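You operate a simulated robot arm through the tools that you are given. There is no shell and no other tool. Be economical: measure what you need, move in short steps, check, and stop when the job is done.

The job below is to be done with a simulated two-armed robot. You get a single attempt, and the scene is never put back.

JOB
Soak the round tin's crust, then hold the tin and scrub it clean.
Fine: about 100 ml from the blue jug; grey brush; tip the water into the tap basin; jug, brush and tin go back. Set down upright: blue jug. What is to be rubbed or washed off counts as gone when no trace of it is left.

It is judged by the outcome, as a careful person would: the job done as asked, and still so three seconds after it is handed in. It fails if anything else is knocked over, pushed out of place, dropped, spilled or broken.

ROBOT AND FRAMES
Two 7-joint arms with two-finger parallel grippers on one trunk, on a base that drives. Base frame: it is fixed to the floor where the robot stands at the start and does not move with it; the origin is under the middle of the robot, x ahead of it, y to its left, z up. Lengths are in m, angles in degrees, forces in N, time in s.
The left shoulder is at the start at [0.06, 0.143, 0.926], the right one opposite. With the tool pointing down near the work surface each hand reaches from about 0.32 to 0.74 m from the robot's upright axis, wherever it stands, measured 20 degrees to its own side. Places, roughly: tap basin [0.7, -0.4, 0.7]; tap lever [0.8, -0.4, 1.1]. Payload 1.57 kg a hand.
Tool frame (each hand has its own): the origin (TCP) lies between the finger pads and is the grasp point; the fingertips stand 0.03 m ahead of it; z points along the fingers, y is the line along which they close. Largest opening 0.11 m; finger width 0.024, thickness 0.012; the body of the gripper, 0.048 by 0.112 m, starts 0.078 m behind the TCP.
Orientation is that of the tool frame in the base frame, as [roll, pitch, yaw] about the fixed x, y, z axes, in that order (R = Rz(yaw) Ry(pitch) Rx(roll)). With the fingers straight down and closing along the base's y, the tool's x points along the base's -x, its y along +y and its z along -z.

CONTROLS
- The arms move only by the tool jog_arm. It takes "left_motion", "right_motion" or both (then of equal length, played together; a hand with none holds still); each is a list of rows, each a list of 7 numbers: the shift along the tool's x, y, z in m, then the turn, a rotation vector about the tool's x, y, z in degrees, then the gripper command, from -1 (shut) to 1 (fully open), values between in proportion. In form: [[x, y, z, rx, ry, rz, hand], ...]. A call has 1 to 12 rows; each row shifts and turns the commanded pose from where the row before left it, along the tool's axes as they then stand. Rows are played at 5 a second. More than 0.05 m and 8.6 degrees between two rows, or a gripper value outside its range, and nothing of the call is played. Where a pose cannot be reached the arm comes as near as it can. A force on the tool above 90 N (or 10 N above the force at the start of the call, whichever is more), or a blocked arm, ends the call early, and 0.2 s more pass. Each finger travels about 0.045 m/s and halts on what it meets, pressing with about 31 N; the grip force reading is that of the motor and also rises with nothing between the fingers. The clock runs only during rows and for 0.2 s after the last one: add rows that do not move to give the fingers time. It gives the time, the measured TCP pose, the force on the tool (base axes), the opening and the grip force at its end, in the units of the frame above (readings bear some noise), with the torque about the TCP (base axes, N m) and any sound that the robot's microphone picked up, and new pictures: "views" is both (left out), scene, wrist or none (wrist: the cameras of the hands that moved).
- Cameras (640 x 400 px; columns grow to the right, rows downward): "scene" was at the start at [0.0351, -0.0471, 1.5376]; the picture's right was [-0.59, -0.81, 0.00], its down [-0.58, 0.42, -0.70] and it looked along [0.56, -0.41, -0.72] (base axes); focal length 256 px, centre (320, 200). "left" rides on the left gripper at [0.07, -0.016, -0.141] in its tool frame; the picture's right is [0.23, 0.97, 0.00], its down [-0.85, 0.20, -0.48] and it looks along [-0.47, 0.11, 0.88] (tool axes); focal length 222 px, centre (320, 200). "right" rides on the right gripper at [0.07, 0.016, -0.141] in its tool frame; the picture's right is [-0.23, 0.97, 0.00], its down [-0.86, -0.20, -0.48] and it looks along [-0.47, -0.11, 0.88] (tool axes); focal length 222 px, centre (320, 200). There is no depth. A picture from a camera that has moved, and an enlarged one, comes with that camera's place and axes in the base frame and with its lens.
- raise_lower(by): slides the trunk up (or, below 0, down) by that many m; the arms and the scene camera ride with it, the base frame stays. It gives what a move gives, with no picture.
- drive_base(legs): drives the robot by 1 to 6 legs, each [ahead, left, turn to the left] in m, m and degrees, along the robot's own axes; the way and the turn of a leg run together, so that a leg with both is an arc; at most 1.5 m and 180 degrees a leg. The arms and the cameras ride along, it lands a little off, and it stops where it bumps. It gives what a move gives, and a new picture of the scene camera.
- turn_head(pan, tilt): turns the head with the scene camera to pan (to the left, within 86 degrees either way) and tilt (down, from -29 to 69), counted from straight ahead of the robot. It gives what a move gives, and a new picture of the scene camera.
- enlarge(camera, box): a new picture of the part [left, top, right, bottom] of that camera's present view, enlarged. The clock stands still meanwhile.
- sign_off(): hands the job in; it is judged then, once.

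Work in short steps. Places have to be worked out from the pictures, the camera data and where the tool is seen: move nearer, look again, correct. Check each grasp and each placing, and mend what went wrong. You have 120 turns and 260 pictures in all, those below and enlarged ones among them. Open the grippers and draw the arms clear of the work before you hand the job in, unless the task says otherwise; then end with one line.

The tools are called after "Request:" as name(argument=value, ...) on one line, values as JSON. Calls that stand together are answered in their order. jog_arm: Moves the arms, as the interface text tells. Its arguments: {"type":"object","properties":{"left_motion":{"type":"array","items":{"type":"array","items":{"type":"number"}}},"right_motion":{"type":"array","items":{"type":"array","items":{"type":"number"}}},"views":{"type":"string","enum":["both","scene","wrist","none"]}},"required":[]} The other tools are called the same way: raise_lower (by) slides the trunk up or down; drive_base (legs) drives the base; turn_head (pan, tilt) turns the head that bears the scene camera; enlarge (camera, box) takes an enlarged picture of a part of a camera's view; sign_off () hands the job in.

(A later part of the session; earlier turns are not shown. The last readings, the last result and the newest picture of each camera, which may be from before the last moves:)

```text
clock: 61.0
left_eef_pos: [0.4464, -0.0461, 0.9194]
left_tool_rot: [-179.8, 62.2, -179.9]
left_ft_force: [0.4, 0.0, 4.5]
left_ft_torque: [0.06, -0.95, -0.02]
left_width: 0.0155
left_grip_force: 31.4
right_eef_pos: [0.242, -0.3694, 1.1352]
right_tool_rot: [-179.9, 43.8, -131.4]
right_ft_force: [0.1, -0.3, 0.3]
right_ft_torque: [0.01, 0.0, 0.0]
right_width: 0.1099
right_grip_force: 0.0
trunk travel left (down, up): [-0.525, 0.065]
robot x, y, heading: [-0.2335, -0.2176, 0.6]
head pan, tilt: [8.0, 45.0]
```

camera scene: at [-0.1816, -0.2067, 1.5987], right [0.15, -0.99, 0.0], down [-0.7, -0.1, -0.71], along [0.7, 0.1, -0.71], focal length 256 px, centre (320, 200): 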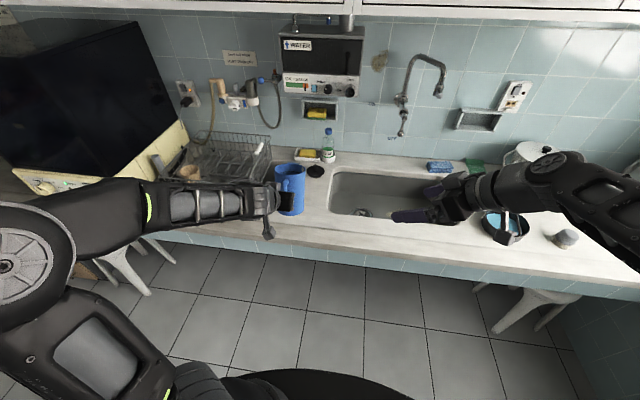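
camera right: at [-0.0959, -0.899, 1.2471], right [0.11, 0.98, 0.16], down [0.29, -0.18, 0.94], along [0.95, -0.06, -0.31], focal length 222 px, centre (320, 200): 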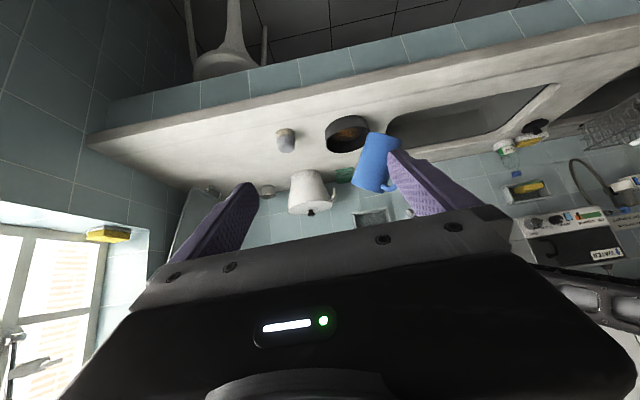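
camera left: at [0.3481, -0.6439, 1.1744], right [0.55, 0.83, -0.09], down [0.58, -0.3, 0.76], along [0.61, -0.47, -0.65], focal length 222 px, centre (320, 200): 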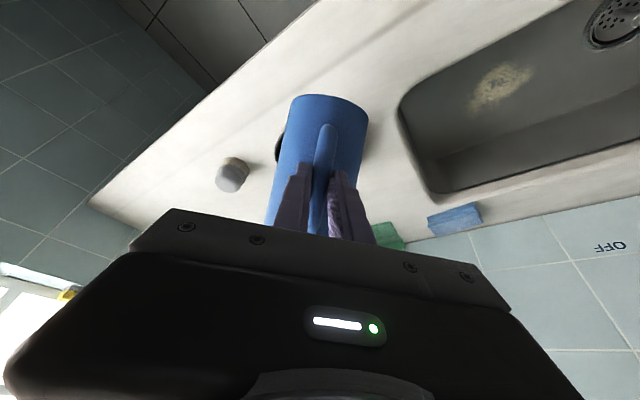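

Contact felt. I open the fingers and retreat along the tool axis.

Request:
jog_arm(left_motion=[[-0.001, 0, -0.0005, 0, 0, 0, -0.6], [0, 0, 0, 0, 0, 0, -0.3], [0, 0, 0, 0, 0, 0, 0.0], [0, 0, 0, 0, 0, 0, 0.2], [0, 0, -0.025, 0, 0, 0, 0.2], [0, 0, -0.03, 0, 0, 0, 0.2], [0, 0, -0.03, 0, 0, 0, 0.2], [0, 0, 0, 0, 0, 0, 0.2]], views="both")

Request:
enlarge(camera="scene", box=[220, 120, 420, 245])

```text
clock: 62.8
left_eef_pos: [0.3709, -0.0448, 0.9588]
left_tool_rot: [-179.6, 61.8, -179.9]
left_ft_force: [-0.7, 0.8, 0.2]
left_ft_torque: [-0.02, 0.0, -0.02]
left_width: 0.0659
left_grip_force: 0.0
right_eef_pos: [0.2421, -0.3695, 1.1349]
right_tool_rot: [-179.9, 43.9, -131.6]
right_ft_force: [0.9, 0.5, 0.5]
right_ft_torque: [0.01, 0.03, 0.02]
right_width: 0.1102
right_grip_force: 0.0
trunk travel left (down, up): [-0.525, 0.065]
robot x, y, heading: [-0.2299, -0.2168, 0.3]
head pan, tilt: [8.0, 45.0]
camera scene: at [-0.1817, -0.2071, 1.5387], right [0.15, -0.99, 0.0], down [-0.7, -0.1, -0.71], along [0.7, 0.1, -0.71], focal length 256 px, centre (320, 200)
camera left: at [0.2134, -0.0606, 0.9636], right [-0.1, 0.97, -0.2], down [-0.02, 0.2, 0.98], along [0.99, 0.11, 0.0], focal length 222 px, centre (320, 200)
```

scene: 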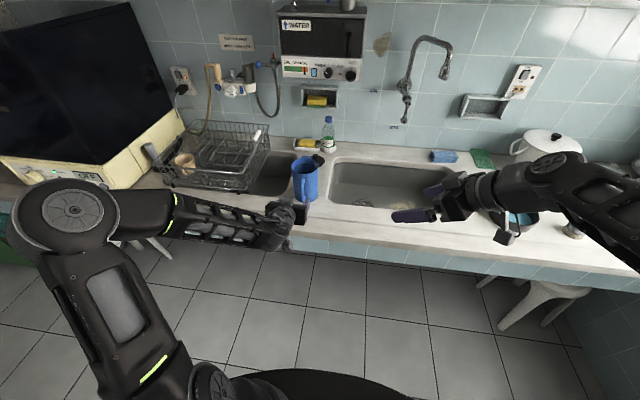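
left: 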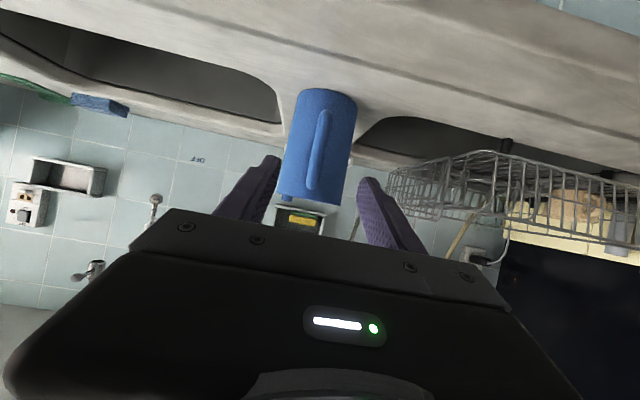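

```text
3.20 times, centred on (320, 182) of scene
camera zoom: at [-0.1817, -0.2071, 1.5387], right [0.15, -0.99, 0.0], down [-0.7, -0.1, -0.71], along [0.7, 0.1, -0.71], focal length 818 px, centre (320, 256)
```

zoom: 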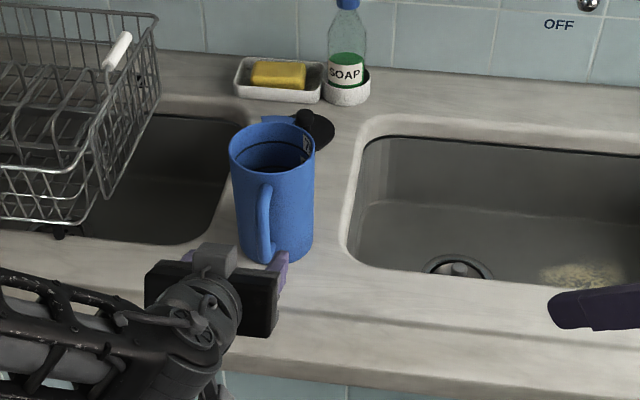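

Jug is back upright. Now I straighten the left hand, raise the trunk and drive to where tin (left hand) and brush (right hand) are both in reach: robot ≈[-0.04,-0.55], heading −20°.

Request:
jog_arm(left_motion=[[0, 0, -0.03, 0, 7, 0, 0.5], [0, 0, -0.02, 0, 7, 0, 0.5], [0, 0, 0, 0, 7, 0, 1], [0, 0, 0, 0, 7, 0, 1], [0, 0, 0, 0, 7, 0, 1], [0, 0, 0, 0, 7, 0, 1]], views="none")

Request:
raise_lower(by=0.06)

Request:
drive_base(legs=[[0, -0.33, 0], [0, 0, -20], [0.19, 0.05, 0]])

Request:
turn_head(pan=-8, tilt=52)

```text
clock: 64.2
left_eef_pos: [0.3284, -0.0452, 0.9846]
left_tool_rot: [-179.9, 19.8, 179.8]
left_ft_force: [-0.4, -0.1, -0.1]
left_ft_torque: [-0.01, -0.01, 0.01]
left_width: 0.1102
left_grip_force: 0.1
right_eef_pos: [0.242, -0.3696, 1.1336]
right_tool_rot: [-179.9, 44.0, -131.6]
right_ft_force: [-0.3, 0.2, -0.5]
right_ft_torque: [0.0, 0.0, -0.03]
right_width: 0.1101
right_grip_force: 0.1
trunk travel left (down, up): [-0.525, 0.065]
robot x, y, heading: [-0.2353, -0.2221, 0.4]
head pan, tilt: [8.0, 45.0]
```

```text
clock: 65.2
left_eef_pos: [0.3297, -0.0447, 1.0452]
left_tool_rot: [-179.8, 20.0, 179.9]
left_ft_force: [-0.4, -0.5, 0.2]
left_ft_torque: [-0.03, -0.03, 0.02]
left_width: 0.1102
left_grip_force: 0.1
right_eef_pos: [0.2412, -0.3691, 1.1951]
right_tool_rot: [-179.9, 44.0, -131.5]
right_ft_force: [0.1, -0.4, -1.2]
right_ft_torque: [0.02, 0.01, 0.0]
right_width: 0.1099
right_grip_force: 0.1
trunk travel left (down, up): [-0.585, 0.005]
robot x, y, heading: [-0.2314, -0.2177, 0.8]
head pan, tilt: [8.0, 45.0]
```

```text
clock: 69.7
left_eef_pos: [0.5583, -0.5894, 1.0452]
left_tool_rot: [-179.8, 19.8, 160.0]
left_ft_force: [0.5, -0.4, -0.4]
left_ft_torque: [0.01, 0.03, -0.01]
left_width: 0.1099
left_grip_force: 0.2
right_eef_pos: [0.3661, -0.864, 1.1956]
right_tool_rot: [-179.8, 44.1, -151.4]
right_ft_force: [0.4, 0.2, 0.3]
right_ft_torque: [-0.01, 0.0, -0.01]
right_width: 0.1099
right_grip_force: 0.0
trunk travel left (down, up): [-0.585, 0.005]
robot x, y, heading: [-0.0319, -0.5615, -19.4]
head pan, tilt: [8.0, 45.0]
camera scene: at [0.0231, -0.5691, 1.5987], right [-0.2, -0.98, 0.0], down [-0.69, 0.14, -0.71], along [0.69, -0.14, -0.71], focal length 256 px, centre (320, 200)
```

scene: 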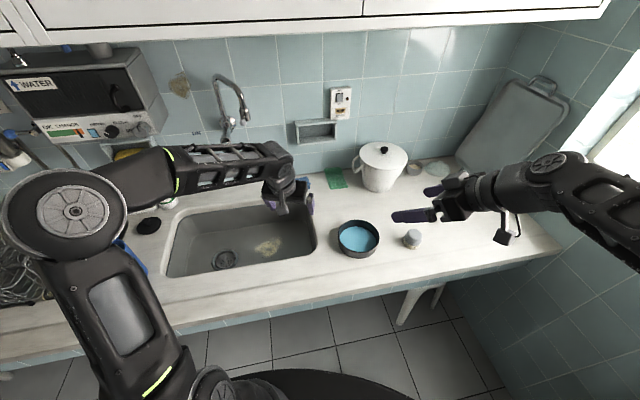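

```text
clock: 70.5
left_eef_pos: [0.5581, -0.5905, 1.0444]
left_tool_rot: [-179.8, 19.9, 160.0]
left_ft_force: [0.2, -0.4, 0.4]
left_ft_torque: [0.01, 0.01, 0.02]
left_width: 0.1102
left_grip_force: 0.1
right_eef_pos: [0.3663, -0.8651, 1.1957]
right_tool_rot: [-180.0, 43.9, -151.2]
right_ft_force: [0.0, 0.1, 0.3]
right_ft_torque: [0.01, 0.02, -0.02]
right_width: 0.1101
right_grip_force: 0.3
trunk travel left (down, up): [-0.585, 0.005]
robot x, y, heading: [-0.0308, -0.5621, -19.4]
head pan, tilt: [-8.0, 52.0]
camera scene: at [0.0085, -0.5874, 1.5892], right [-0.46, -0.89, 0.0], down [-0.7, 0.36, -0.62], along [0.55, -0.28, -0.79], focal length 256 px, centre (320, 200)
```

scene: 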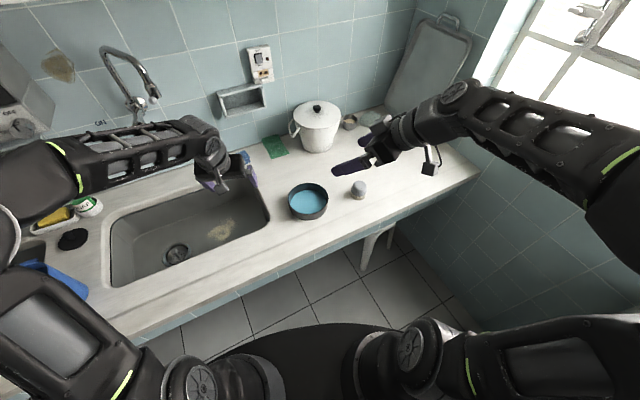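

Fine position. I enlarge tin and brush to locate them.

Request:
enlarge(camera="scene", box=[270, 160, 390, 235])

```text
5.33 times, centred on (330, 198) of scene
camera zoom: at [0.0085, -0.5874, 1.5892], right [-0.46, -0.89, 0.0], down [-0.7, 0.36, -0.62], along [0.55, -0.28, -0.79], focal length 1364 px, centre (267, 213)
```

zoom: 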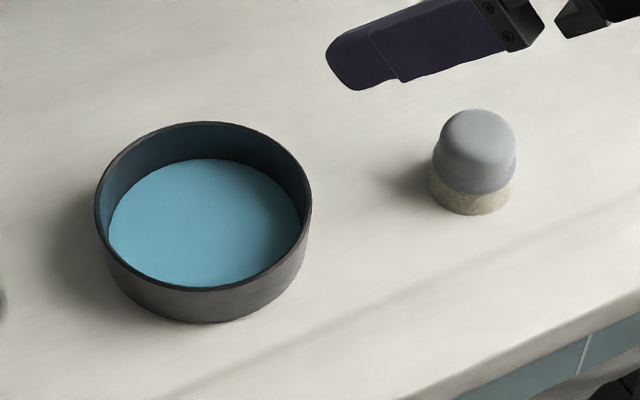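

Tin centre ≈[0.541,-0.815], rim r≈0.074, z≈0.856; brush ≈[0.486,-1.0], ~0.065 tall, knob ~0.052 wide. The right hand will grasp the brush leaning to the right, closing fore-aft; I rotate it accordingly first.

Request:
jog_arm(right_motion=[[0, 0, 0, 0, 6.3, 0, 1], [0, 0, 0, 0, 6.3, 0, 1], [0, 0, 0, 0, 6.3, 0, 1], [0, 0, 0, -2.96, 0, -6.34, 1], [0, 0, 0, -2.96, 0, -6.34, 1], [0, 0, 0, -2.96, 0, -6.34, 1], [0, 0, 0, -2.96, 0, -6.34, 1], [0, 0, 0, -2.96, 0, -6.34, 1], [0, 0, 0, -2.96, 0, -6.34, 1]])

```text
clock: 72.5
left_eef_pos: [0.5571, -0.5898, 1.0451]
left_tool_rot: [-179.8, 19.8, 160.0]
left_ft_force: [0.0, -0.9, 0.0]
left_ft_torque: [0.0, 0.01, -0.01]
left_width: 0.1097
left_grip_force: 0.0
right_eef_pos: [0.3662, -0.8655, 1.1947]
right_tool_rot: [-179.9, 25.0, -109.3]
right_ft_force: [-0.3, 0.2, 0.4]
right_ft_torque: [0.01, 0.0, -0.01]
right_width: 0.11
right_grip_force: 0.0
trunk travel left (down, up): [-0.585, 0.005]
robot x, y, heading: [-0.0307, -0.5623, -19.5]
head pan, tilt: [-8.0, 52.0]
camera scene: at [0.0089, -0.5876, 1.5892], right [-0.46, -0.89, 0.0], down [-0.7, 0.36, -0.62], along [0.55, -0.28, -0.79], focal length 256 px, centre (320, 200)
camera right: at [0.31, -0.977, 1.2935], right [-0.85, 0.52, 0.09], down [0.38, 0.47, 0.8], along [0.37, 0.71, -0.6], focal length 222 px, centre (320, 200)
```

scene: 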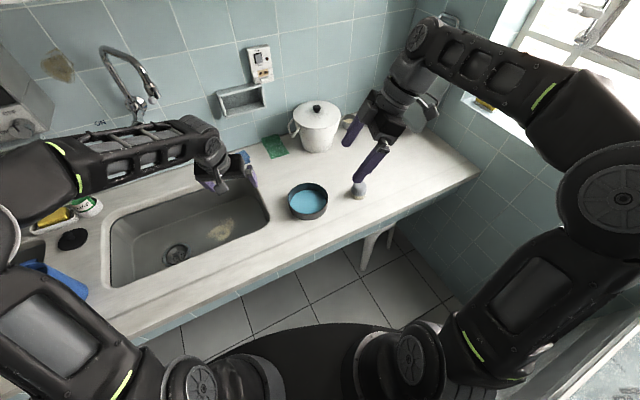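
right: 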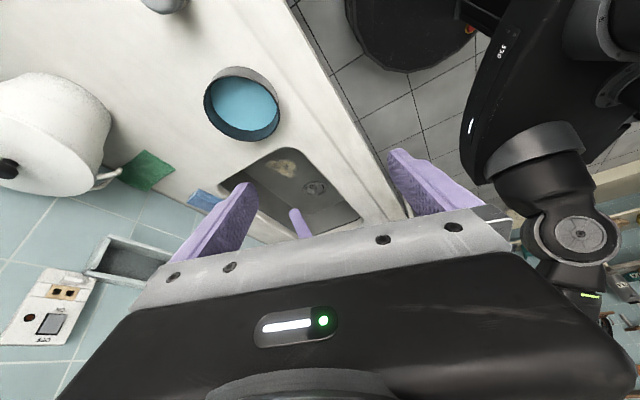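

Orientation reached. I move the right hand to hover above the brush.

Request:
jog_arm(right_motion=[[0.02125, -0.01975, 0.01975, 0, 0, 0, 1], [0.02125, -0.01975, 0.01975, 0, 0, 0, 1], [0.02125, -0.01975, 0.01975, 0, 0, 0, 1], [0.02125, -0.01975, 0.01975, 0, 0, 0, 1], [0.02125, -0.01975, 0.01975, 0, 0, 0, 1], [0.02125, -0.01975, 0.01975, 0, 0, 0, 1], [0.02125, -0.01975, 0.01975, 0, 0, 0, 1], [0.02125, -0.01975, 0.01975, 0, 0, 0, 1], [0, 0, 0, 0, 0, 0, 1]])

Request:
enlarge(camera="scene", box=[290, 120, 430, 220])

```text
clock: 74.5
left_eef_pos: [0.5576, -0.5889, 1.0445]
left_tool_rot: [-179.9, 20.0, 160.0]
left_ft_force: [0.2, -0.5, 0.3]
left_ft_torque: [0.0, -0.03, 0.02]
left_width: 0.11
left_grip_force: 0.1
right_eef_pos: [0.4857, -1.0008, 0.9808]
right_tool_rot: [-179.8, 25.0, -109.2]
right_ft_force: [0.2, 0.0, -0.2]
right_ft_torque: [0.02, -0.02, 0.0]
right_width: 0.1102
right_grip_force: 0.0
trunk travel left (down, up): [-0.585, 0.005]
robot x, y, heading: [-0.0348, -0.5634, -19.2]
head pan, tilt: [-8.0, 52.0]
camera scene: at [0.0081, -0.5871, 1.5892], right [-0.46, -0.89, 0.0], down [-0.7, 0.36, -0.62], along [0.55, -0.28, -0.79], focal length 256 px, centre (320, 200)
camera right: at [0.4293, -1.1115, 1.0787], right [-0.85, 0.52, 0.09], down [0.38, 0.47, 0.8], along [0.37, 0.71, -0.6], focal length 222 px, centre (320, 200)
```

scene: 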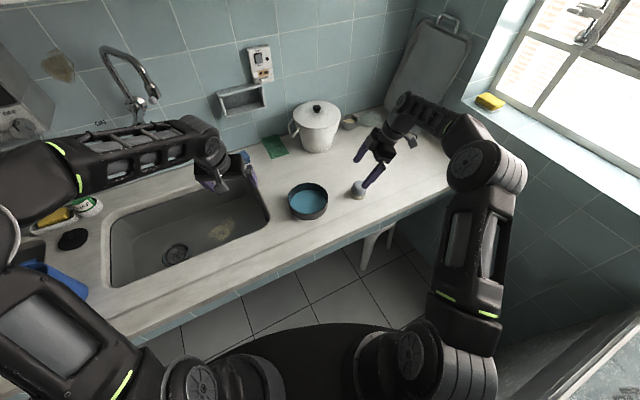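
right: 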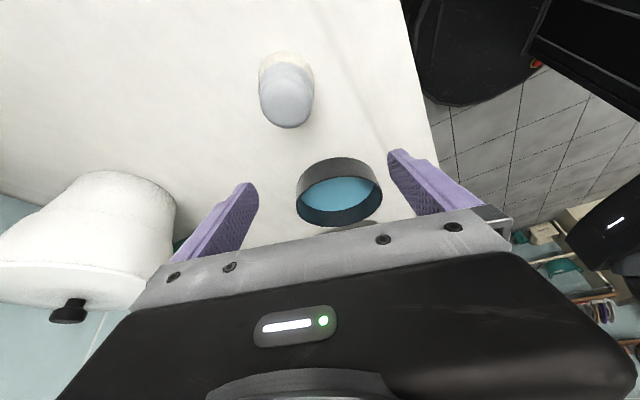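

```text
4.00 times, centred on (360, 170) of scene
camera zoom: at [0.0081, -0.5871, 1.5892], right [-0.46, -0.89, 0.0], down [-0.7, 0.36, -0.62], along [0.55, -0.28, -0.79], focal length 1023 px, centre (160, 320)
```

zoom: 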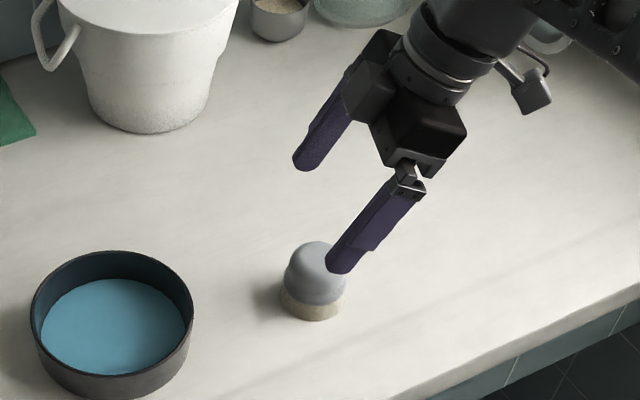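

I descend part-way toward the midpoint estimate [0.492,-1.01] and check again.

Request:
jog_arm(right_motion=[[0.0155, -0.0044, 0.0258, 0, 0, 0, 1], [0.0155, -0.0044, 0.0258, 0, 0, 0, 1], [0, 0, 0, 0, 0, 0, 1]], views="wrist")

Request:
enlarge(camera="scene", box=[320, 150, 400, 210])

```text
clock: 75.3
left_eef_pos: [0.5572, -0.5891, 1.0455]
left_tool_rot: [-179.8, 19.9, 160.0]
left_ft_force: [-0.2, 0.3, -0.1]
left_ft_torque: [0.04, 0.04, -0.03]
left_width: 0.1104
left_grip_force: 0.1
right_eef_pos: [0.4926, -1.0101, 0.9202]
right_tool_rot: [-179.7, 25.0, -109.4]
right_ft_force: [-0.1, -0.3, 0.2]
right_ft_torque: [-0.01, -0.01, 0.0]
right_width: 0.1097
right_grip_force: 0.1
trunk travel left (down, up): [-0.585, 0.005]
robot x, y, heading: [-0.0297, -0.5641, -19.5]
head pan, tilt: [-8.0, 52.0]
camera right: at [0.436, -1.1218, 1.0183], right [-0.85, 0.52, 0.09], down [0.38, 0.47, 0.8], along [0.37, 0.71, -0.6], focal length 222 px, centre (320, 200)
```

right: 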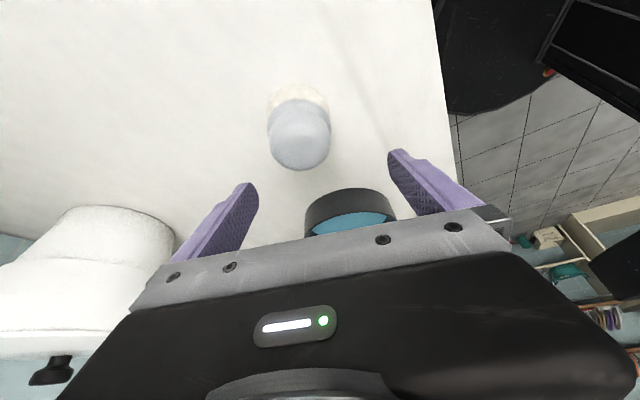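

```text
6.67 times, centred on (360, 180) of scene
camera zoom: at [0.0083, -0.5873, 1.5892], right [-0.46, -0.89, 0.0], down [-0.7, 0.36, -0.62], along [0.55, -0.28, -0.79], focal length 1705 px, centre (53, 333)
```

zoom: 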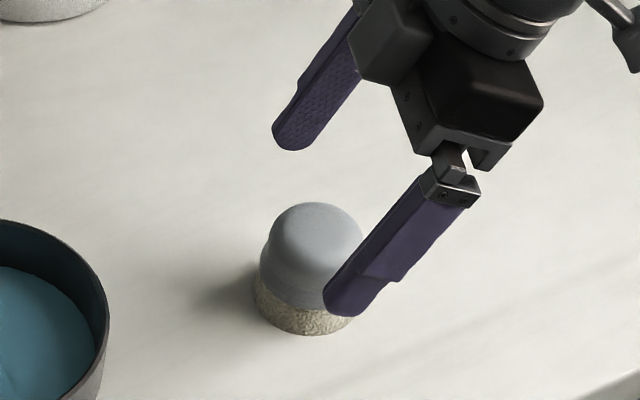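

Accounting for the near-edge view, brush is ≈[0.493,-1.003]. I descend to z≈0.868 and close.

Request:
jog_arm(right_motion=[[0.0085, 0.001, 0.0248, 0, 0, 0, 1], [0.0084, 0.001, 0.0247, 0, 0, 0, 1], [0, 0, 0, 0, 0, 0, 1]], views="wrist")

Request:
enlarge(camera="scene", box=[320, 150, 400, 210])

```text
clock: 76.1
left_eef_pos: [0.5568, -0.5894, 1.0445]
left_tool_rot: [-179.8, 19.9, 160.1]
left_ft_force: [-0.5, 0.4, 0.6]
left_ft_torque: [-0.01, 0.02, 0.0]
left_width: 0.11
left_grip_force: 0.0
right_eef_pos: [0.4929, -1.0045, 0.8701]
right_tool_rot: [-179.8, 25.0, -109.4]
right_ft_force: [0.4, -0.2, 0.7]
right_ft_torque: [0.02, -0.02, 0.04]
right_width: 0.1101
right_grip_force: 0.1
trunk travel left (down, up): [-0.585, 0.005]
robot x, y, heading: [-0.0317, -0.5658, -19.5]
head pan, tilt: [-8.0, 52.0]
camera right: at [0.4355, -1.115, 0.9669], right [-0.85, 0.52, 0.09], down [0.38, 0.47, 0.8], along [0.37, 0.71, -0.6], focal length 222 px, centre (320, 200)
```

right: 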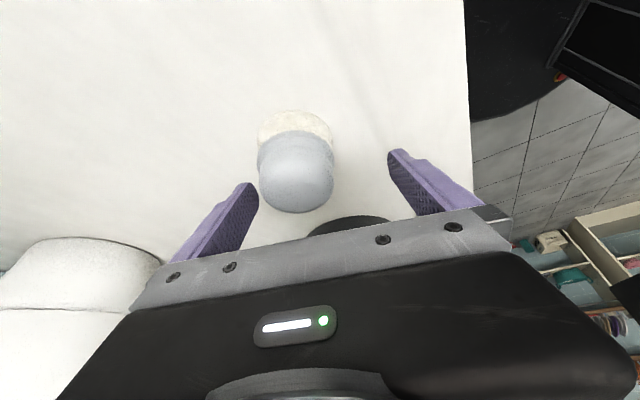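

```text
6.67 times, centred on (360, 180) of scene
camera zoom: at [0.0084, -0.5874, 1.5892], right [-0.46, -0.89, 0.0], down [-0.7, 0.36, -0.62], along [0.55, -0.28, -0.79], focal length 1705 px, centre (53, 333)
```

zoom: 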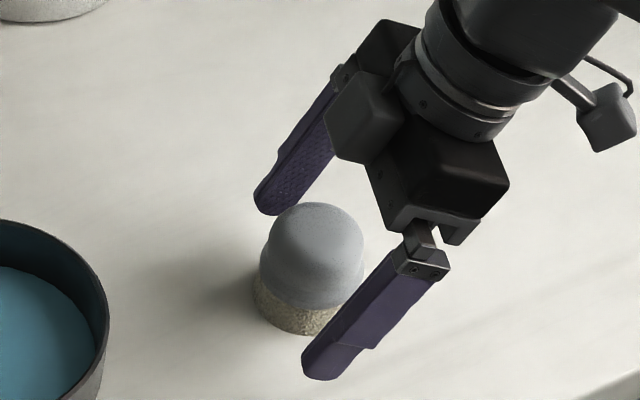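

The knob sits ~16 mm toward the far finger; I shift by that and close.

Request:
jog_arm(right_motion=[[0, -0.008, 0, 0, 0, 0, 1], [0, -0.008, 0.001, 0, 0, 0, 1], [0, 0, 0, 0, 0, 0, 0.3], [0, 0, 0, 0, 0, 0, -1], [0, 0, 0, 0, 0, 0, -1], [0, 0, 0, 0, 0, 0, -1], [0, 0, 0, 0, 0, 0, -1]], views="wrist")

Request:
enlarge(camera="scene", box=[320, 150, 400, 210])

```text
clock: 77.7
left_eef_pos: [0.5575, -0.5894, 1.0444]
left_tool_rot: [-179.8, 19.9, 160.0]
left_ft_force: [-0.4, 0.9, -0.4]
left_ft_torque: [0.0, -0.01, -0.02]
left_width: 0.1099
left_grip_force: 0.0
right_eef_pos: [0.5087, -1.0086, 0.868]
right_tool_rot: [-179.8, 25.0, -109.4]
right_ft_force: [-0.8, 0.0, 0.9]
right_ft_torque: [0.0, 0.01, 0.03]
right_width: 0.0566
right_grip_force: 29.4
trunk travel left (down, up): [-0.585, 0.005]
robot x, y, heading: [-0.0255, -0.5616, -19.2]
head pan, tilt: [-8.0, 52.0]
camera right: at [0.4518, -1.1197, 0.9661], right [-0.85, 0.52, 0.09], down [0.38, 0.47, 0.8], along [0.37, 0.71, -0.6], focal length 222 px, centre (320, 200)
```

right: 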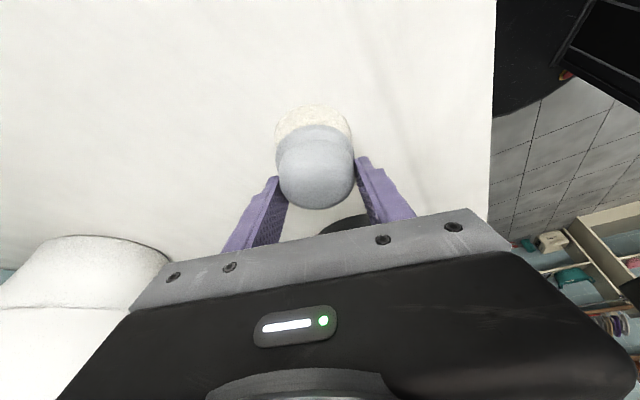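

```text
6.67 times, centred on (360, 180) of scene
camera zoom: at [0.0086, -0.5876, 1.5892], right [-0.46, -0.89, 0.0], down [-0.7, 0.36, -0.62], along [0.55, -0.28, -0.79], focal length 1705 px, centre (53, 333)
```

zoom: 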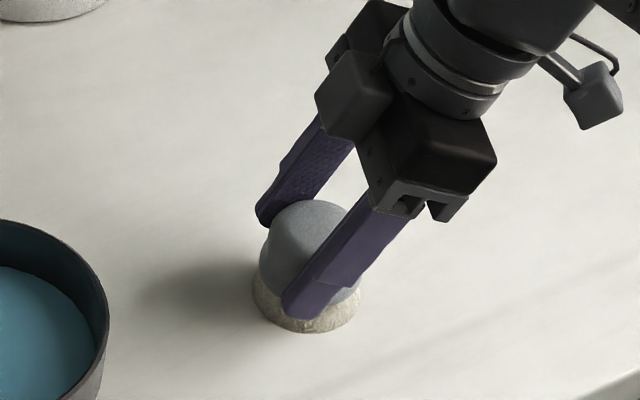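

Brush gripped (0.0566 wide) with TCP at [0.5087,-1.0086,0.868], so the scene estimate is ~2 cm short in depth. I lift it 0.08 m, and bring the left hand above the left rim of the tin.

Request:
jog_arm(right_motion=[[-0.0085, 0, -0.0181, 0, 0, 0, -1], [-0.0085, 0, -0.0181, 0, 0, 0, -1], [-0.0085, 0, -0.0181, 0, 0, 0, -1], [-0.0085, 0, -0.0181, 0, 0, 0, -1], [0, 0, 0, 0, 0, 0, -1]], left_motion=[[0, 0, 0, 0, -5, 0, 0.0], [0, -0.03, 0, 0, -5, 0, 0.0], [0, -0.03, 0.0, 0, -5, 0, 0.0], [0, -0.03, 0.02, 0, 0, 0, 0.0], [0, -0.03, 0.02, 0, 0, 0, 0.0]])

Request:
enlarge(camera="scene", box=[240, 120, 400, 220])

```text
clock: 78.9
left_eef_pos: [0.5368, -0.7098, 1.0117]
left_tool_rot: [-179.9, 34.9, 160.0]
left_ft_force: [1.1, -0.4, -0.3]
left_ft_torque: [0.02, 0.01, 0.02]
left_width: 0.055
left_grip_force: 0.0
right_eef_pos: [0.5086, -1.0084, 0.9486]
right_tool_rot: [-179.9, 25.1, -109.4]
right_ft_force: [0.7, -0.7, -0.4]
right_ft_torque: [0.02, -0.03, -0.01]
right_width: 0.0566
right_grip_force: 31.2
trunk travel left (down, up): [-0.585, 0.005]
robot x, y, heading: [-0.0285, -0.5623, -19.5]
head pan, tilt: [-8.0, 52.0]
camera scene: at [0.0087, -0.5887, 1.5892], right [-0.46, -0.89, 0.0], down [-0.7, 0.36, -0.62], along [0.55, -0.28, -0.79], focal length 256 px, centre (320, 200)
camera right: at [0.4522, -1.1191, 1.0465], right [-0.85, 0.52, 0.09], down [0.38, 0.47, 0.8], along [0.37, 0.71, -0.6], focal length 222 px, centre (320, 200)
camera left: at [0.4019, -0.6781, 1.0867], right [0.16, 0.98, -0.13], down [0.47, 0.04, 0.88], along [0.87, -0.2, -0.45], focal length 222 px, centre (320, 200)
```

scene: 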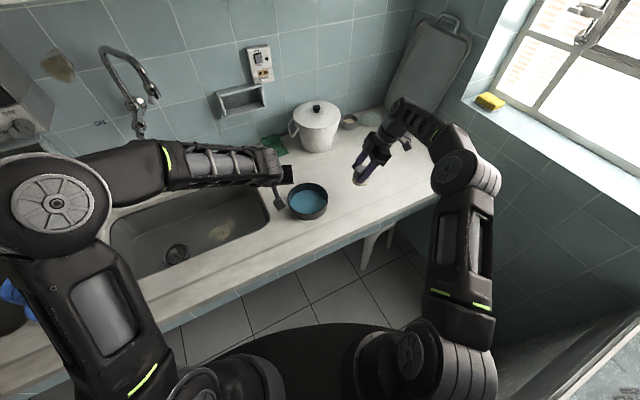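
right: 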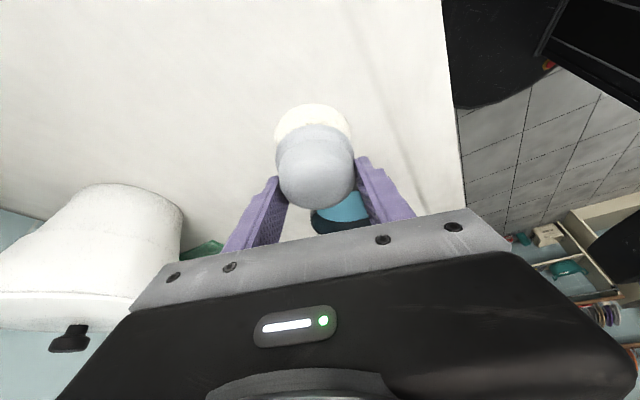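
left: 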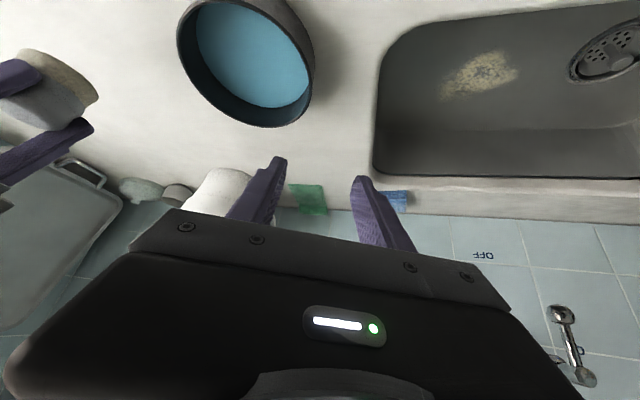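

```text
4.00 times, centred on (320, 170) of scene
camera zoom: at [0.0087, -0.5887, 1.5892], right [-0.46, -0.89, 0.0], down [-0.7, 0.36, -0.62], along [0.55, -0.28, -0.79], focal length 1023 px, centre (320, 320)
```

zoom: 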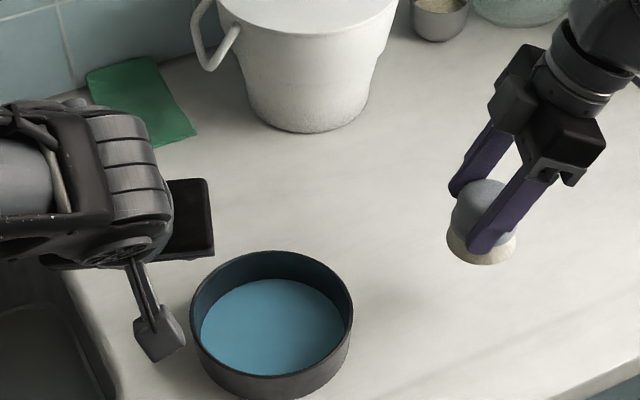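

Left camera puts the tin centre near [0.55,-0.81]. I move the left hand closer above the left rim and look.

Request:
jog_arm(left_motion=[[0.003, -0.0072, 0.03, 0, 0, 0, 0.0], [0.003, -0.0072, 0.03, 0, 0, 0, 0.0], [0.003, -0.0071, 0.03, 0, 0, 0, 0.0], [0, 0, 0, 0, 0, 0, 0]], views="wrist")

Request:
enlarge(camera="scene", box=[240, 140, 368, 220])

```text
clock: 79.9
left_eef_pos: [0.5698, -0.745, 0.9332]
left_tool_rot: [-179.9, 34.9, 160.2]
left_ft_force: [0.5, -0.3, 0.2]
left_ft_torque: [-0.03, 0.0, 0.01]
left_width: 0.055
left_grip_force: 0.0
right_eef_pos: [0.5083, -1.0066, 0.9484]
right_tool_rot: [-179.8, 25.0, -109.4]
right_ft_force: [-0.6, -0.5, -0.4]
right_ft_torque: [-0.01, -0.04, 0.01]
right_width: 0.0565
right_grip_force: 31.2
trunk travel left (down, up): [-0.585, 0.005]
robot x, y, heading: [-0.0305, -0.5628, -19.4]
head pan, tilt: [-8.0, 52.0]
camera left: at [0.4364, -0.7121, 1.0085], right [0.16, 0.98, -0.13], down [0.47, 0.04, 0.88], along [0.87, -0.2, -0.45], focal length 222 px, centre (320, 200)
```

left: 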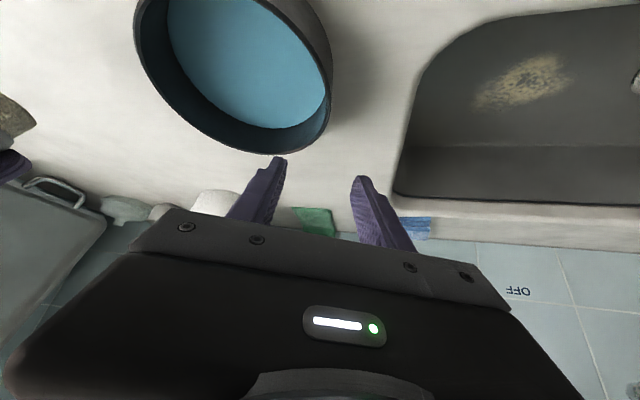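

```text
5.00 times, centred on (304, 180) of scene
camera zoom: at [0.0082, -0.5871, 1.5892], right [-0.46, -0.89, 0.0], down [-0.7, 0.36, -0.62], along [0.55, -0.28, -0.79], focal length 1279 px, centre (400, 300)
```

zoom: 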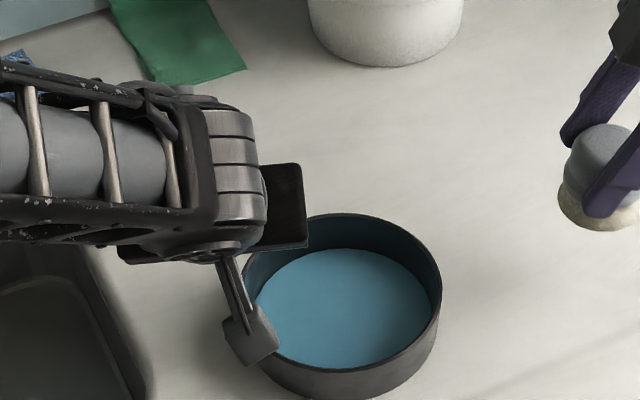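

Tin centre ≈[0.543,-0.813]; the left TCP is right above the left wall. I descend two thirds and check.

Request:
jog_arm(left_motion=[[0.0138, 0, 0.0197, 0, 0, 0, 0.0], [0.0138, 0, 0.0197, 0, 0, 0, 0.0], [0, 0, 0, 0, 0, 0, 0]], views="wrist")

Request:
enlarge(camera="left", box=[200, 80, 440, 230])

```text
clock: 80.7
left_eef_pos: [0.5716, -0.7449, 0.8858]
left_tool_rot: [-179.9, 34.8, 160.1]
left_ft_force: [-0.1, 0.6, 0.2]
left_ft_torque: [0.0, 0.03, 0.03]
left_width: 0.0549
left_grip_force: 0.0
right_eef_pos: [0.5091, -1.0072, 0.9482]
right_tool_rot: [-179.9, 25.0, -109.5]
right_ft_force: [-0.1, 0.3, -0.4]
right_ft_torque: [0.02, 0.0, 0.01]
right_width: 0.0565
right_grip_force: 31.2
trunk travel left (down, up): [-0.585, 0.005]
robot x, y, heading: [-0.0291, -0.5644, -19.4]
head pan, tilt: [-8.0, 52.0]
camera left: at [0.4358, -0.7126, 0.9605], right [0.16, 0.98, -0.13], down [0.47, 0.04, 0.88], along [0.87, -0.2, -0.45], focal length 222 px, centre (320, 200)
```

left: 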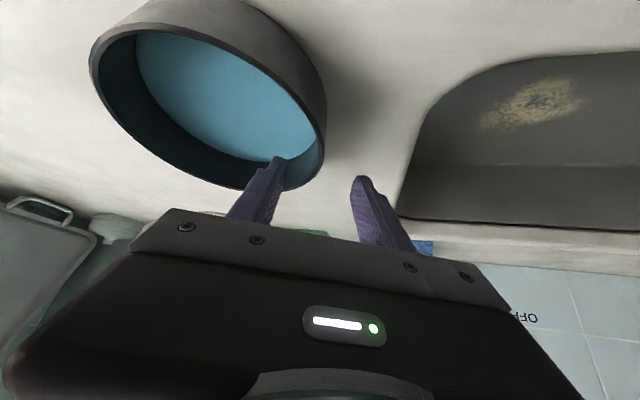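

```text
2.67 times, centred on (320, 155) of left
camera zoom: at [0.4358, -0.7126, 0.9605], right [0.16, 0.98, -0.13], down [0.47, 0.04, 0.88], along [0.87, -0.2, -0.45], focal length 592 px, centre (320, 320)
```

zoom: 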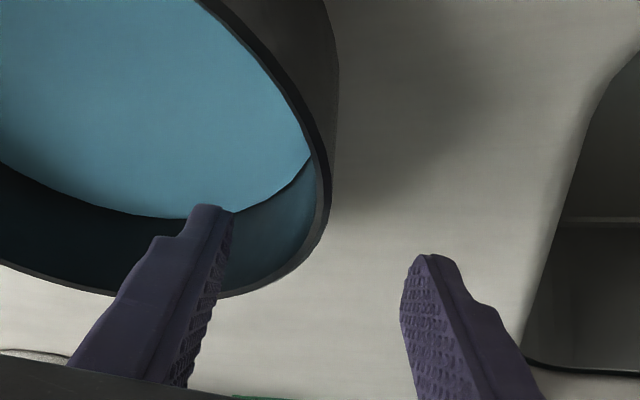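

Fingers straddle the wall. I descend the rest and close.

Request:
jog_arm(left_motion=[[0.0075, 0, 0.0107, 0, 0, 0, 0.0], [0.0072, 0, 0.0103, 0, 0, 0, 0.0], [0, 0, 0, 0, 0, 0, -0.4], [0, 0, 0, 0, 0, 0, -1], [0, 0, 0, 0, 0, 0, -1], [0, 0, 0, 0, 0, 0, -1], [0, 0, 0, 0, 0, 0, -1]], views="wrist")

Request:
enlarge(camera="scene", box=[240, 140, 368, 220])

```text
clock: 82.3
left_eef_pos: [0.57, -0.747, 0.8618]
left_tool_rot: [-179.8, 35.0, 160.1]
left_ft_force: [-1.7, 1.0, 3.8]
left_ft_torque: [-0.7, 0.41, -0.32]
left_width: 0.0044
left_grip_force: 25.1
right_eef_pos: [0.5084, -1.0073, 0.9498]
right_tool_rot: [-179.8, 25.1, -109.4]
right_ft_force: [0.5, 0.2, 0.2]
right_ft_torque: [0.0, 0.0, 0.02]
right_width: 0.0564
right_grip_force: 30.4
trunk travel left (down, up): [-0.585, 0.005]
robot x, y, heading: [-0.0298, -0.5604, -19.4]
head pan, tilt: [-8.0, 52.0]
camera left: at [0.4354, -0.7136, 0.9362], right [0.16, 0.98, -0.13], down [0.47, 0.04, 0.88], along [0.87, -0.2, -0.45], focal length 222 px, centre (320, 200)
```

left: 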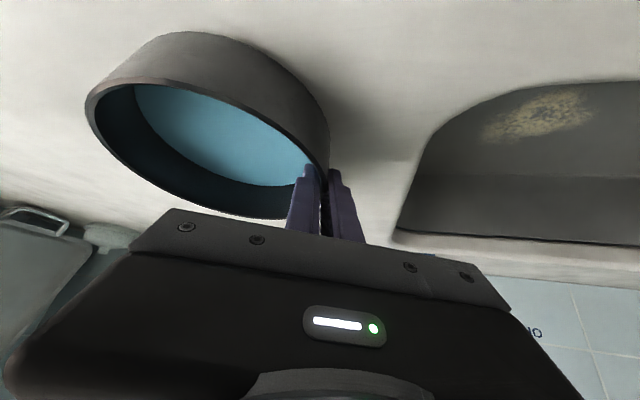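

```text
5.00 times, centred on (304, 180) of scene
camera zoom: at [0.0079, -0.5872, 1.5893], right [-0.46, -0.89, 0.0], down [-0.7, 0.36, -0.62], along [0.55, -0.28, -0.79], focal length 1279 px, centre (400, 300)
```

zoom: 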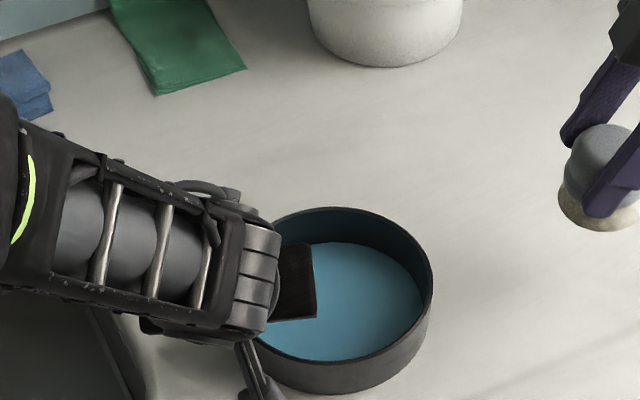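

Tin held (4.4 mm wall). I bring the brush over the tin, a bit right of centre, still above the rim.

Request:
jog_arm(right_motion=[[-0.0316, 0.0035, 0.0147, 0, 0, 0, -1], [-0.0316, 0.0035, 0.0147, 0, 0, 0, -1], [-0.0316, 0.0035, 0.0147, 0, 0, 0, -1], [-0.0316, 0.0035, 0.0147, 0, 0, 0, -1], [-0.0316, 0.0035, 0.0147, 0, 0, 0, -1], [0, 0, 0, 0, 0, 0, -1]])

Request:
enlarge(camera="scene", box=[256, 140, 384, 220])

Request:
enlarge(camera="left", box=[60, 20, 360, 230])

```text
clock: 83.7
left_eef_pos: [0.5705, -0.7466, 0.8609]
left_tool_rot: [-179.8, 34.9, 160.2]
left_ft_force: [-2.0, -1.1, 3.6]
left_ft_torque: [-0.79, 0.29, -0.26]
left_width: 0.0049
left_grip_force: 25.1
right_eef_pos: [0.5506, -0.8389, 0.9497]
right_tool_rot: [-179.8, 25.0, -109.4]
right_ft_force: [0.5, 0.0, -0.8]
right_ft_torque: [0.01, -0.01, 0.05]
right_width: 0.0564
right_grip_force: 31.4
trunk travel left (down, up): [-0.585, 0.005]
robot x, y, heading: [-0.0291, -0.5648, -19.3]
head pan, tilt: [-8.0, 52.0]
camera scene: at [0.0079, -0.5875, 1.5892], right [-0.46, -0.89, 0.0], down [-0.7, 0.36, -0.62], along [0.55, -0.28, -0.79], focal length 256 px, centre (320, 200)
camera right: at [0.4941, -0.9497, 1.0474], right [-0.85, 0.52, 0.09], down [0.38, 0.47, 0.8], along [0.37, 0.71, -0.6], focal length 222 px, centre (320, 200)
```

scene: 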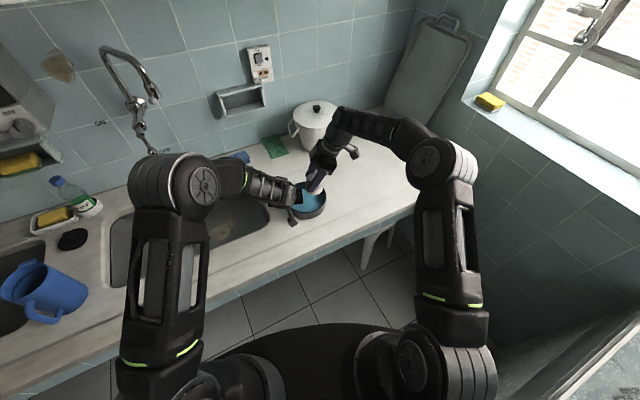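
right: 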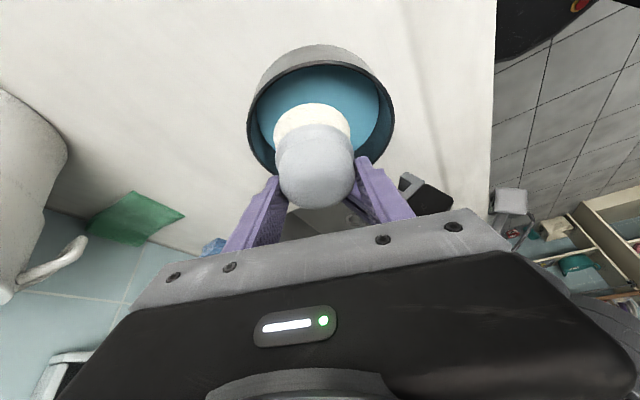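

```text
5.00 times, centred on (320, 180) of scene
camera zoom: at [0.0079, -0.5875, 1.5892], right [-0.46, -0.89, 0.0], down [-0.7, 0.36, -0.62], along [0.55, -0.28, -0.79], focal length 1279 px, centre (320, 300)
```

zoom: 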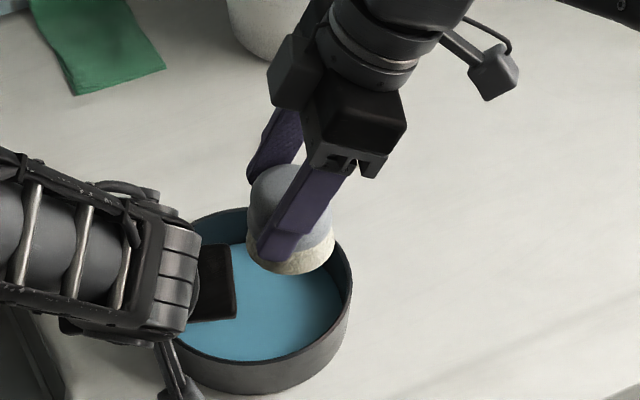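

```text
1.90 times, centred on (210, 125) of left
camera zoom: at [0.4354, -0.7136, 0.9358], right [0.16, 0.98, -0.13], down [0.47, 0.04, 0.88], along [0.87, -0.2, -0.45], focal length 423 px, centre (530, 343)
```

zoom: 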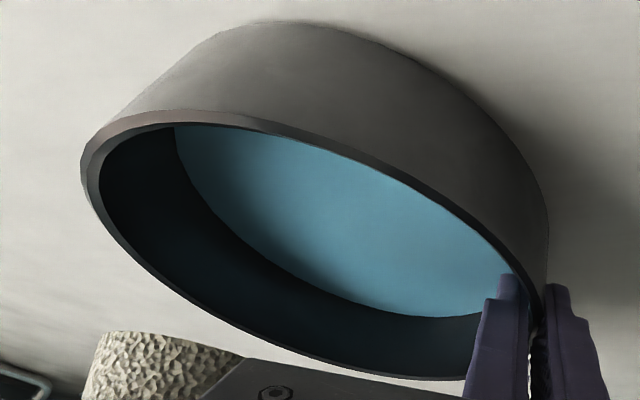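

Brush sits over the inside, right-far of centre, as intended. I lower it to just above the floor, then press gently.

Request:
jog_arm(right_motion=[[0.0101, 0, 0.0217, 0, 0, 0, -1], [0.0101, 0, 0.0217, 0, 0, 0, -1], [0.0101, 0, 0.0217, 0, 0, 0, -1], [0, 0, 0, 0, 0, 0, -1]], views="wrist")

Request:
enlarge(camera="scene", box=[256, 140, 384, 220])

Request:
jog_arm(right_motion=[[0.0013, 0, 0.0027, 0, 0, 0, -1], [0.0013, 0, 0.0027, 0, 0, 0, -1], [0, 0, 0, 0, 0, 0, -1]], views="none")

```text
clock: 84.7
left_eef_pos: [0.5701, -0.7454, 0.8619]
left_tool_rot: [-179.8, 34.9, 160.2]
left_ft_force: [-1.8, 0.2, 4.4]
left_ft_torque: [-0.72, 0.31, -0.26]
left_width: 0.0046
left_grip_force: 25.3
right_eef_pos: [0.5486, -0.8378, 0.8769]
right_tool_rot: [-179.8, 25.0, -109.2]
right_ft_force: [0.1, -0.5, -0.9]
right_ft_torque: [-0.01, -0.02, 0.0]
right_width: 0.0566
right_grip_force: 31.4
trunk travel left (down, up): [-0.585, 0.005]
robot x, y, heading: [-0.0296, -0.5603, -19.3]
head pan, tilt: [-8.0, 52.0]
camera right: at [0.4937, -0.949, 0.9744], right [-0.85, 0.52, 0.09], down [0.38, 0.47, 0.8], along [0.37, 0.71, -0.6], focal length 222 px, centre (320, 200)
```

right: 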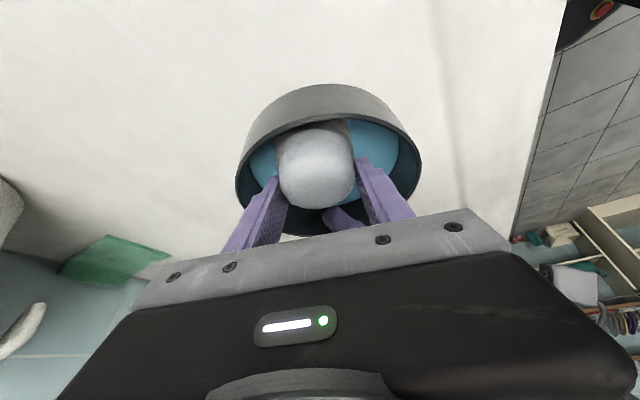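

```text
5.00 times, centred on (320, 180) of scene
camera zoom: at [0.0079, -0.5874, 1.5892], right [-0.46, -0.89, 0.0], down [-0.7, 0.36, -0.62], along [0.55, -0.28, -0.79], focal length 1279 px, centre (320, 300)
```

zoom: 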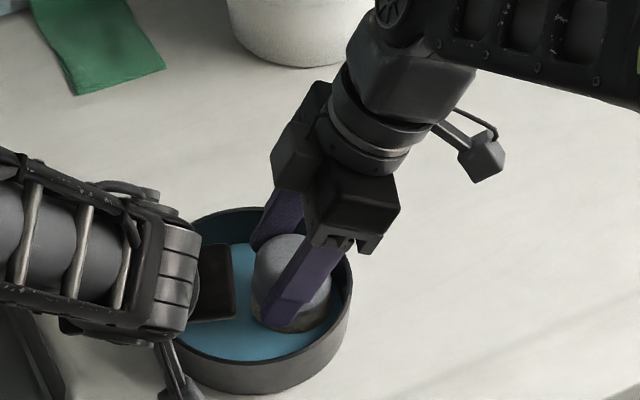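

```text
clock: 85.5
left_eef_pos: [0.5684, -0.7451, 0.8606]
left_tool_rot: [-179.9, 34.9, 160.0]
left_ft_force: [2.1, -2.6, -3.6]
left_ft_torque: [-0.83, 0.02, -0.05]
left_width: 0.0046
left_grip_force: 25.5
right_eef_pos: [0.5513, -0.8368, 0.8723]
right_tool_rot: [-179.5, 25.2, -109.3]
right_ft_force: [-7.2, -2.2, 26.9]
right_ft_torque: [0.03, 0.34, 0.05]
right_width: 0.056
right_grip_force: 30.7
trunk travel left (down, up): [-0.585, 0.005]
robot x, y, heading: [-0.0267, -0.5612, -19.7]
head pan, tilt: [-8.0, 52.0]
```

Brush presses on the floor (27 N). I ease slightly and start a scrubbing raster, watching the force.

Request:
jog_arm(right_motion=[[-0.0006, 0, -0.0014, 0, 0, 0, -1], [0, 0.0165, 0, 0, 0, 0, -1], [0, 0.0165, 0, 0, 0, 0, -1], [-0.0136, 0, 0.0063, 0, 0, 0, -1], [0, -0.02, 0, 0, 0, 0, -1], [0, -0.02, 0, 0, 0, 0, -1], [-0.0118, 0, 0.0055, 0, 0, 0, -1], [0, 0.02, 0, 0, 0, 0, -1], [0, 0.02, 0, 0, 0, 0, -1], [0, -0.02, 0, 0, 0, 0, -1]], views="none")

Request:
enlarge(camera="scene", box=[256, 140, 384, 220])

```text
clock: 87.7
left_eef_pos: [0.5708, -0.7451, 0.8606]
left_tool_rot: [-179.9, 34.9, 160.1]
left_ft_force: [-0.7, 2.6, 4.0]
left_ft_torque: [-0.65, 0.4, -0.21]
left_width: 0.0051
left_grip_force: 25.0
right_eef_pos: [0.5473, -0.8052, 0.8706]
right_tool_rot: [180.0, 25.0, -109.3]
right_ft_force: [-0.6, 0.6, 0.0]
right_ft_torque: [0.01, 0.02, 0.03]
right_width: 0.0527
right_grip_force: 31.0
trunk travel left (down, up): [-0.585, 0.005]
robot x, y, heading: [-0.0324, -0.5643, -19.4]
head pan, tilt: [-8.0, 52.0]
```

```text
5.00 times, centred on (320, 180) of scene
camera zoom: at [0.0088, -0.5871, 1.5892], right [-0.46, -0.89, 0.0], down [-0.7, 0.36, -0.62], along [0.55, -0.28, -0.79], focal length 1279 px, centre (320, 300)
```

zoom: 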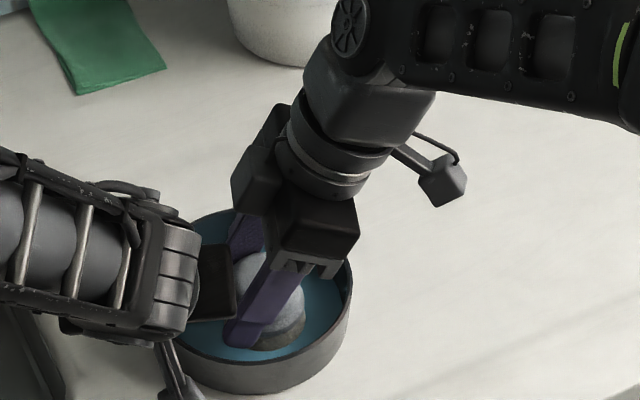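

Contact was lost (the knob shifted a little in the fingers). I press down again in small steps.

Request:
jog_arm(right_motion=[[0.0008, 0, 0.0018, 0, 0, 0, -1], [0, 0, 0, 0, 0, 0, -1]], views="wrist")

Request:
jog_arm(right_motion=[[0.0008, 0, 0.0018, 0, 0, 0, -1], [0, 0, 0, 0, 0, 0, -1]], views="none")

```text
clock: 88.3
left_eef_pos: [0.5702, -0.7462, 0.8612]
left_tool_rot: [-179.8, 34.9, 160.2]
left_ft_force: [1.4, 0.7, 1.4]
left_ft_torque: [-0.78, 0.05, -0.19]
left_width: 0.005
left_grip_force: 25.0
right_eef_pos: [0.5465, -0.8064, 0.8711]
right_tool_rot: [-179.9, 25.1, -109.4]
right_ft_force: [-2.2, -0.4, 8.0]
right_ft_torque: [-0.07, 0.39, 0.03]
right_width: 0.0529
right_grip_force: 31.0
trunk travel left (down, up): [-0.585, 0.005]
robot x, y, heading: [-0.0282, -0.5599, -19.1]
head pan, tilt: [-8.0, 52.0]
camera right: at [0.4903, -0.9175, 0.969], right [-0.85, 0.52, 0.09], down [0.38, 0.47, 0.8], along [0.37, 0.71, -0.6], focal length 222 px, centre (320, 200)
```

right: 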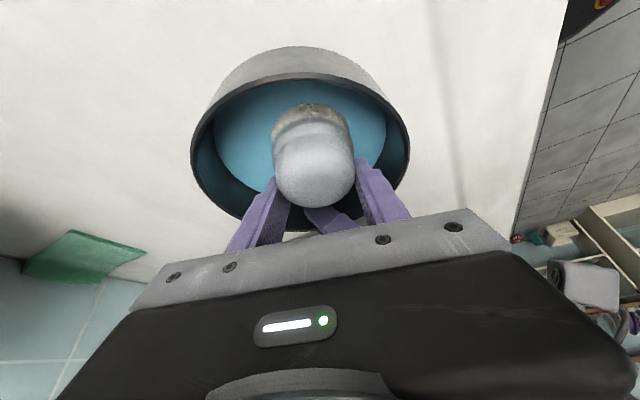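

```text
clock: 88.9
left_eef_pos: [0.5692, -0.745, 0.8608]
left_tool_rot: [-179.7, 34.9, 160.1]
left_ft_force: [0.3, -2.6, -2.4]
left_ft_torque: [-0.9, -0.04, -0.02]
left_width: 0.0046
left_grip_force: 25.3
right_eef_pos: [0.5484, -0.8045, 0.87]
right_tool_rot: [-179.7, 25.2, -109.3]
right_ft_force: [-0.8, 8.3, 18.8]
right_ft_torque: [0.32, 0.14, -0.06]
right_width: 0.0509
right_grip_force: 30.9
trunk travel left (down, up): [-0.585, 0.005]
robot x, y, heading: [-0.0298, -0.5627, -19.4]
head pan, tilt: [-8.0, 52.0]
```

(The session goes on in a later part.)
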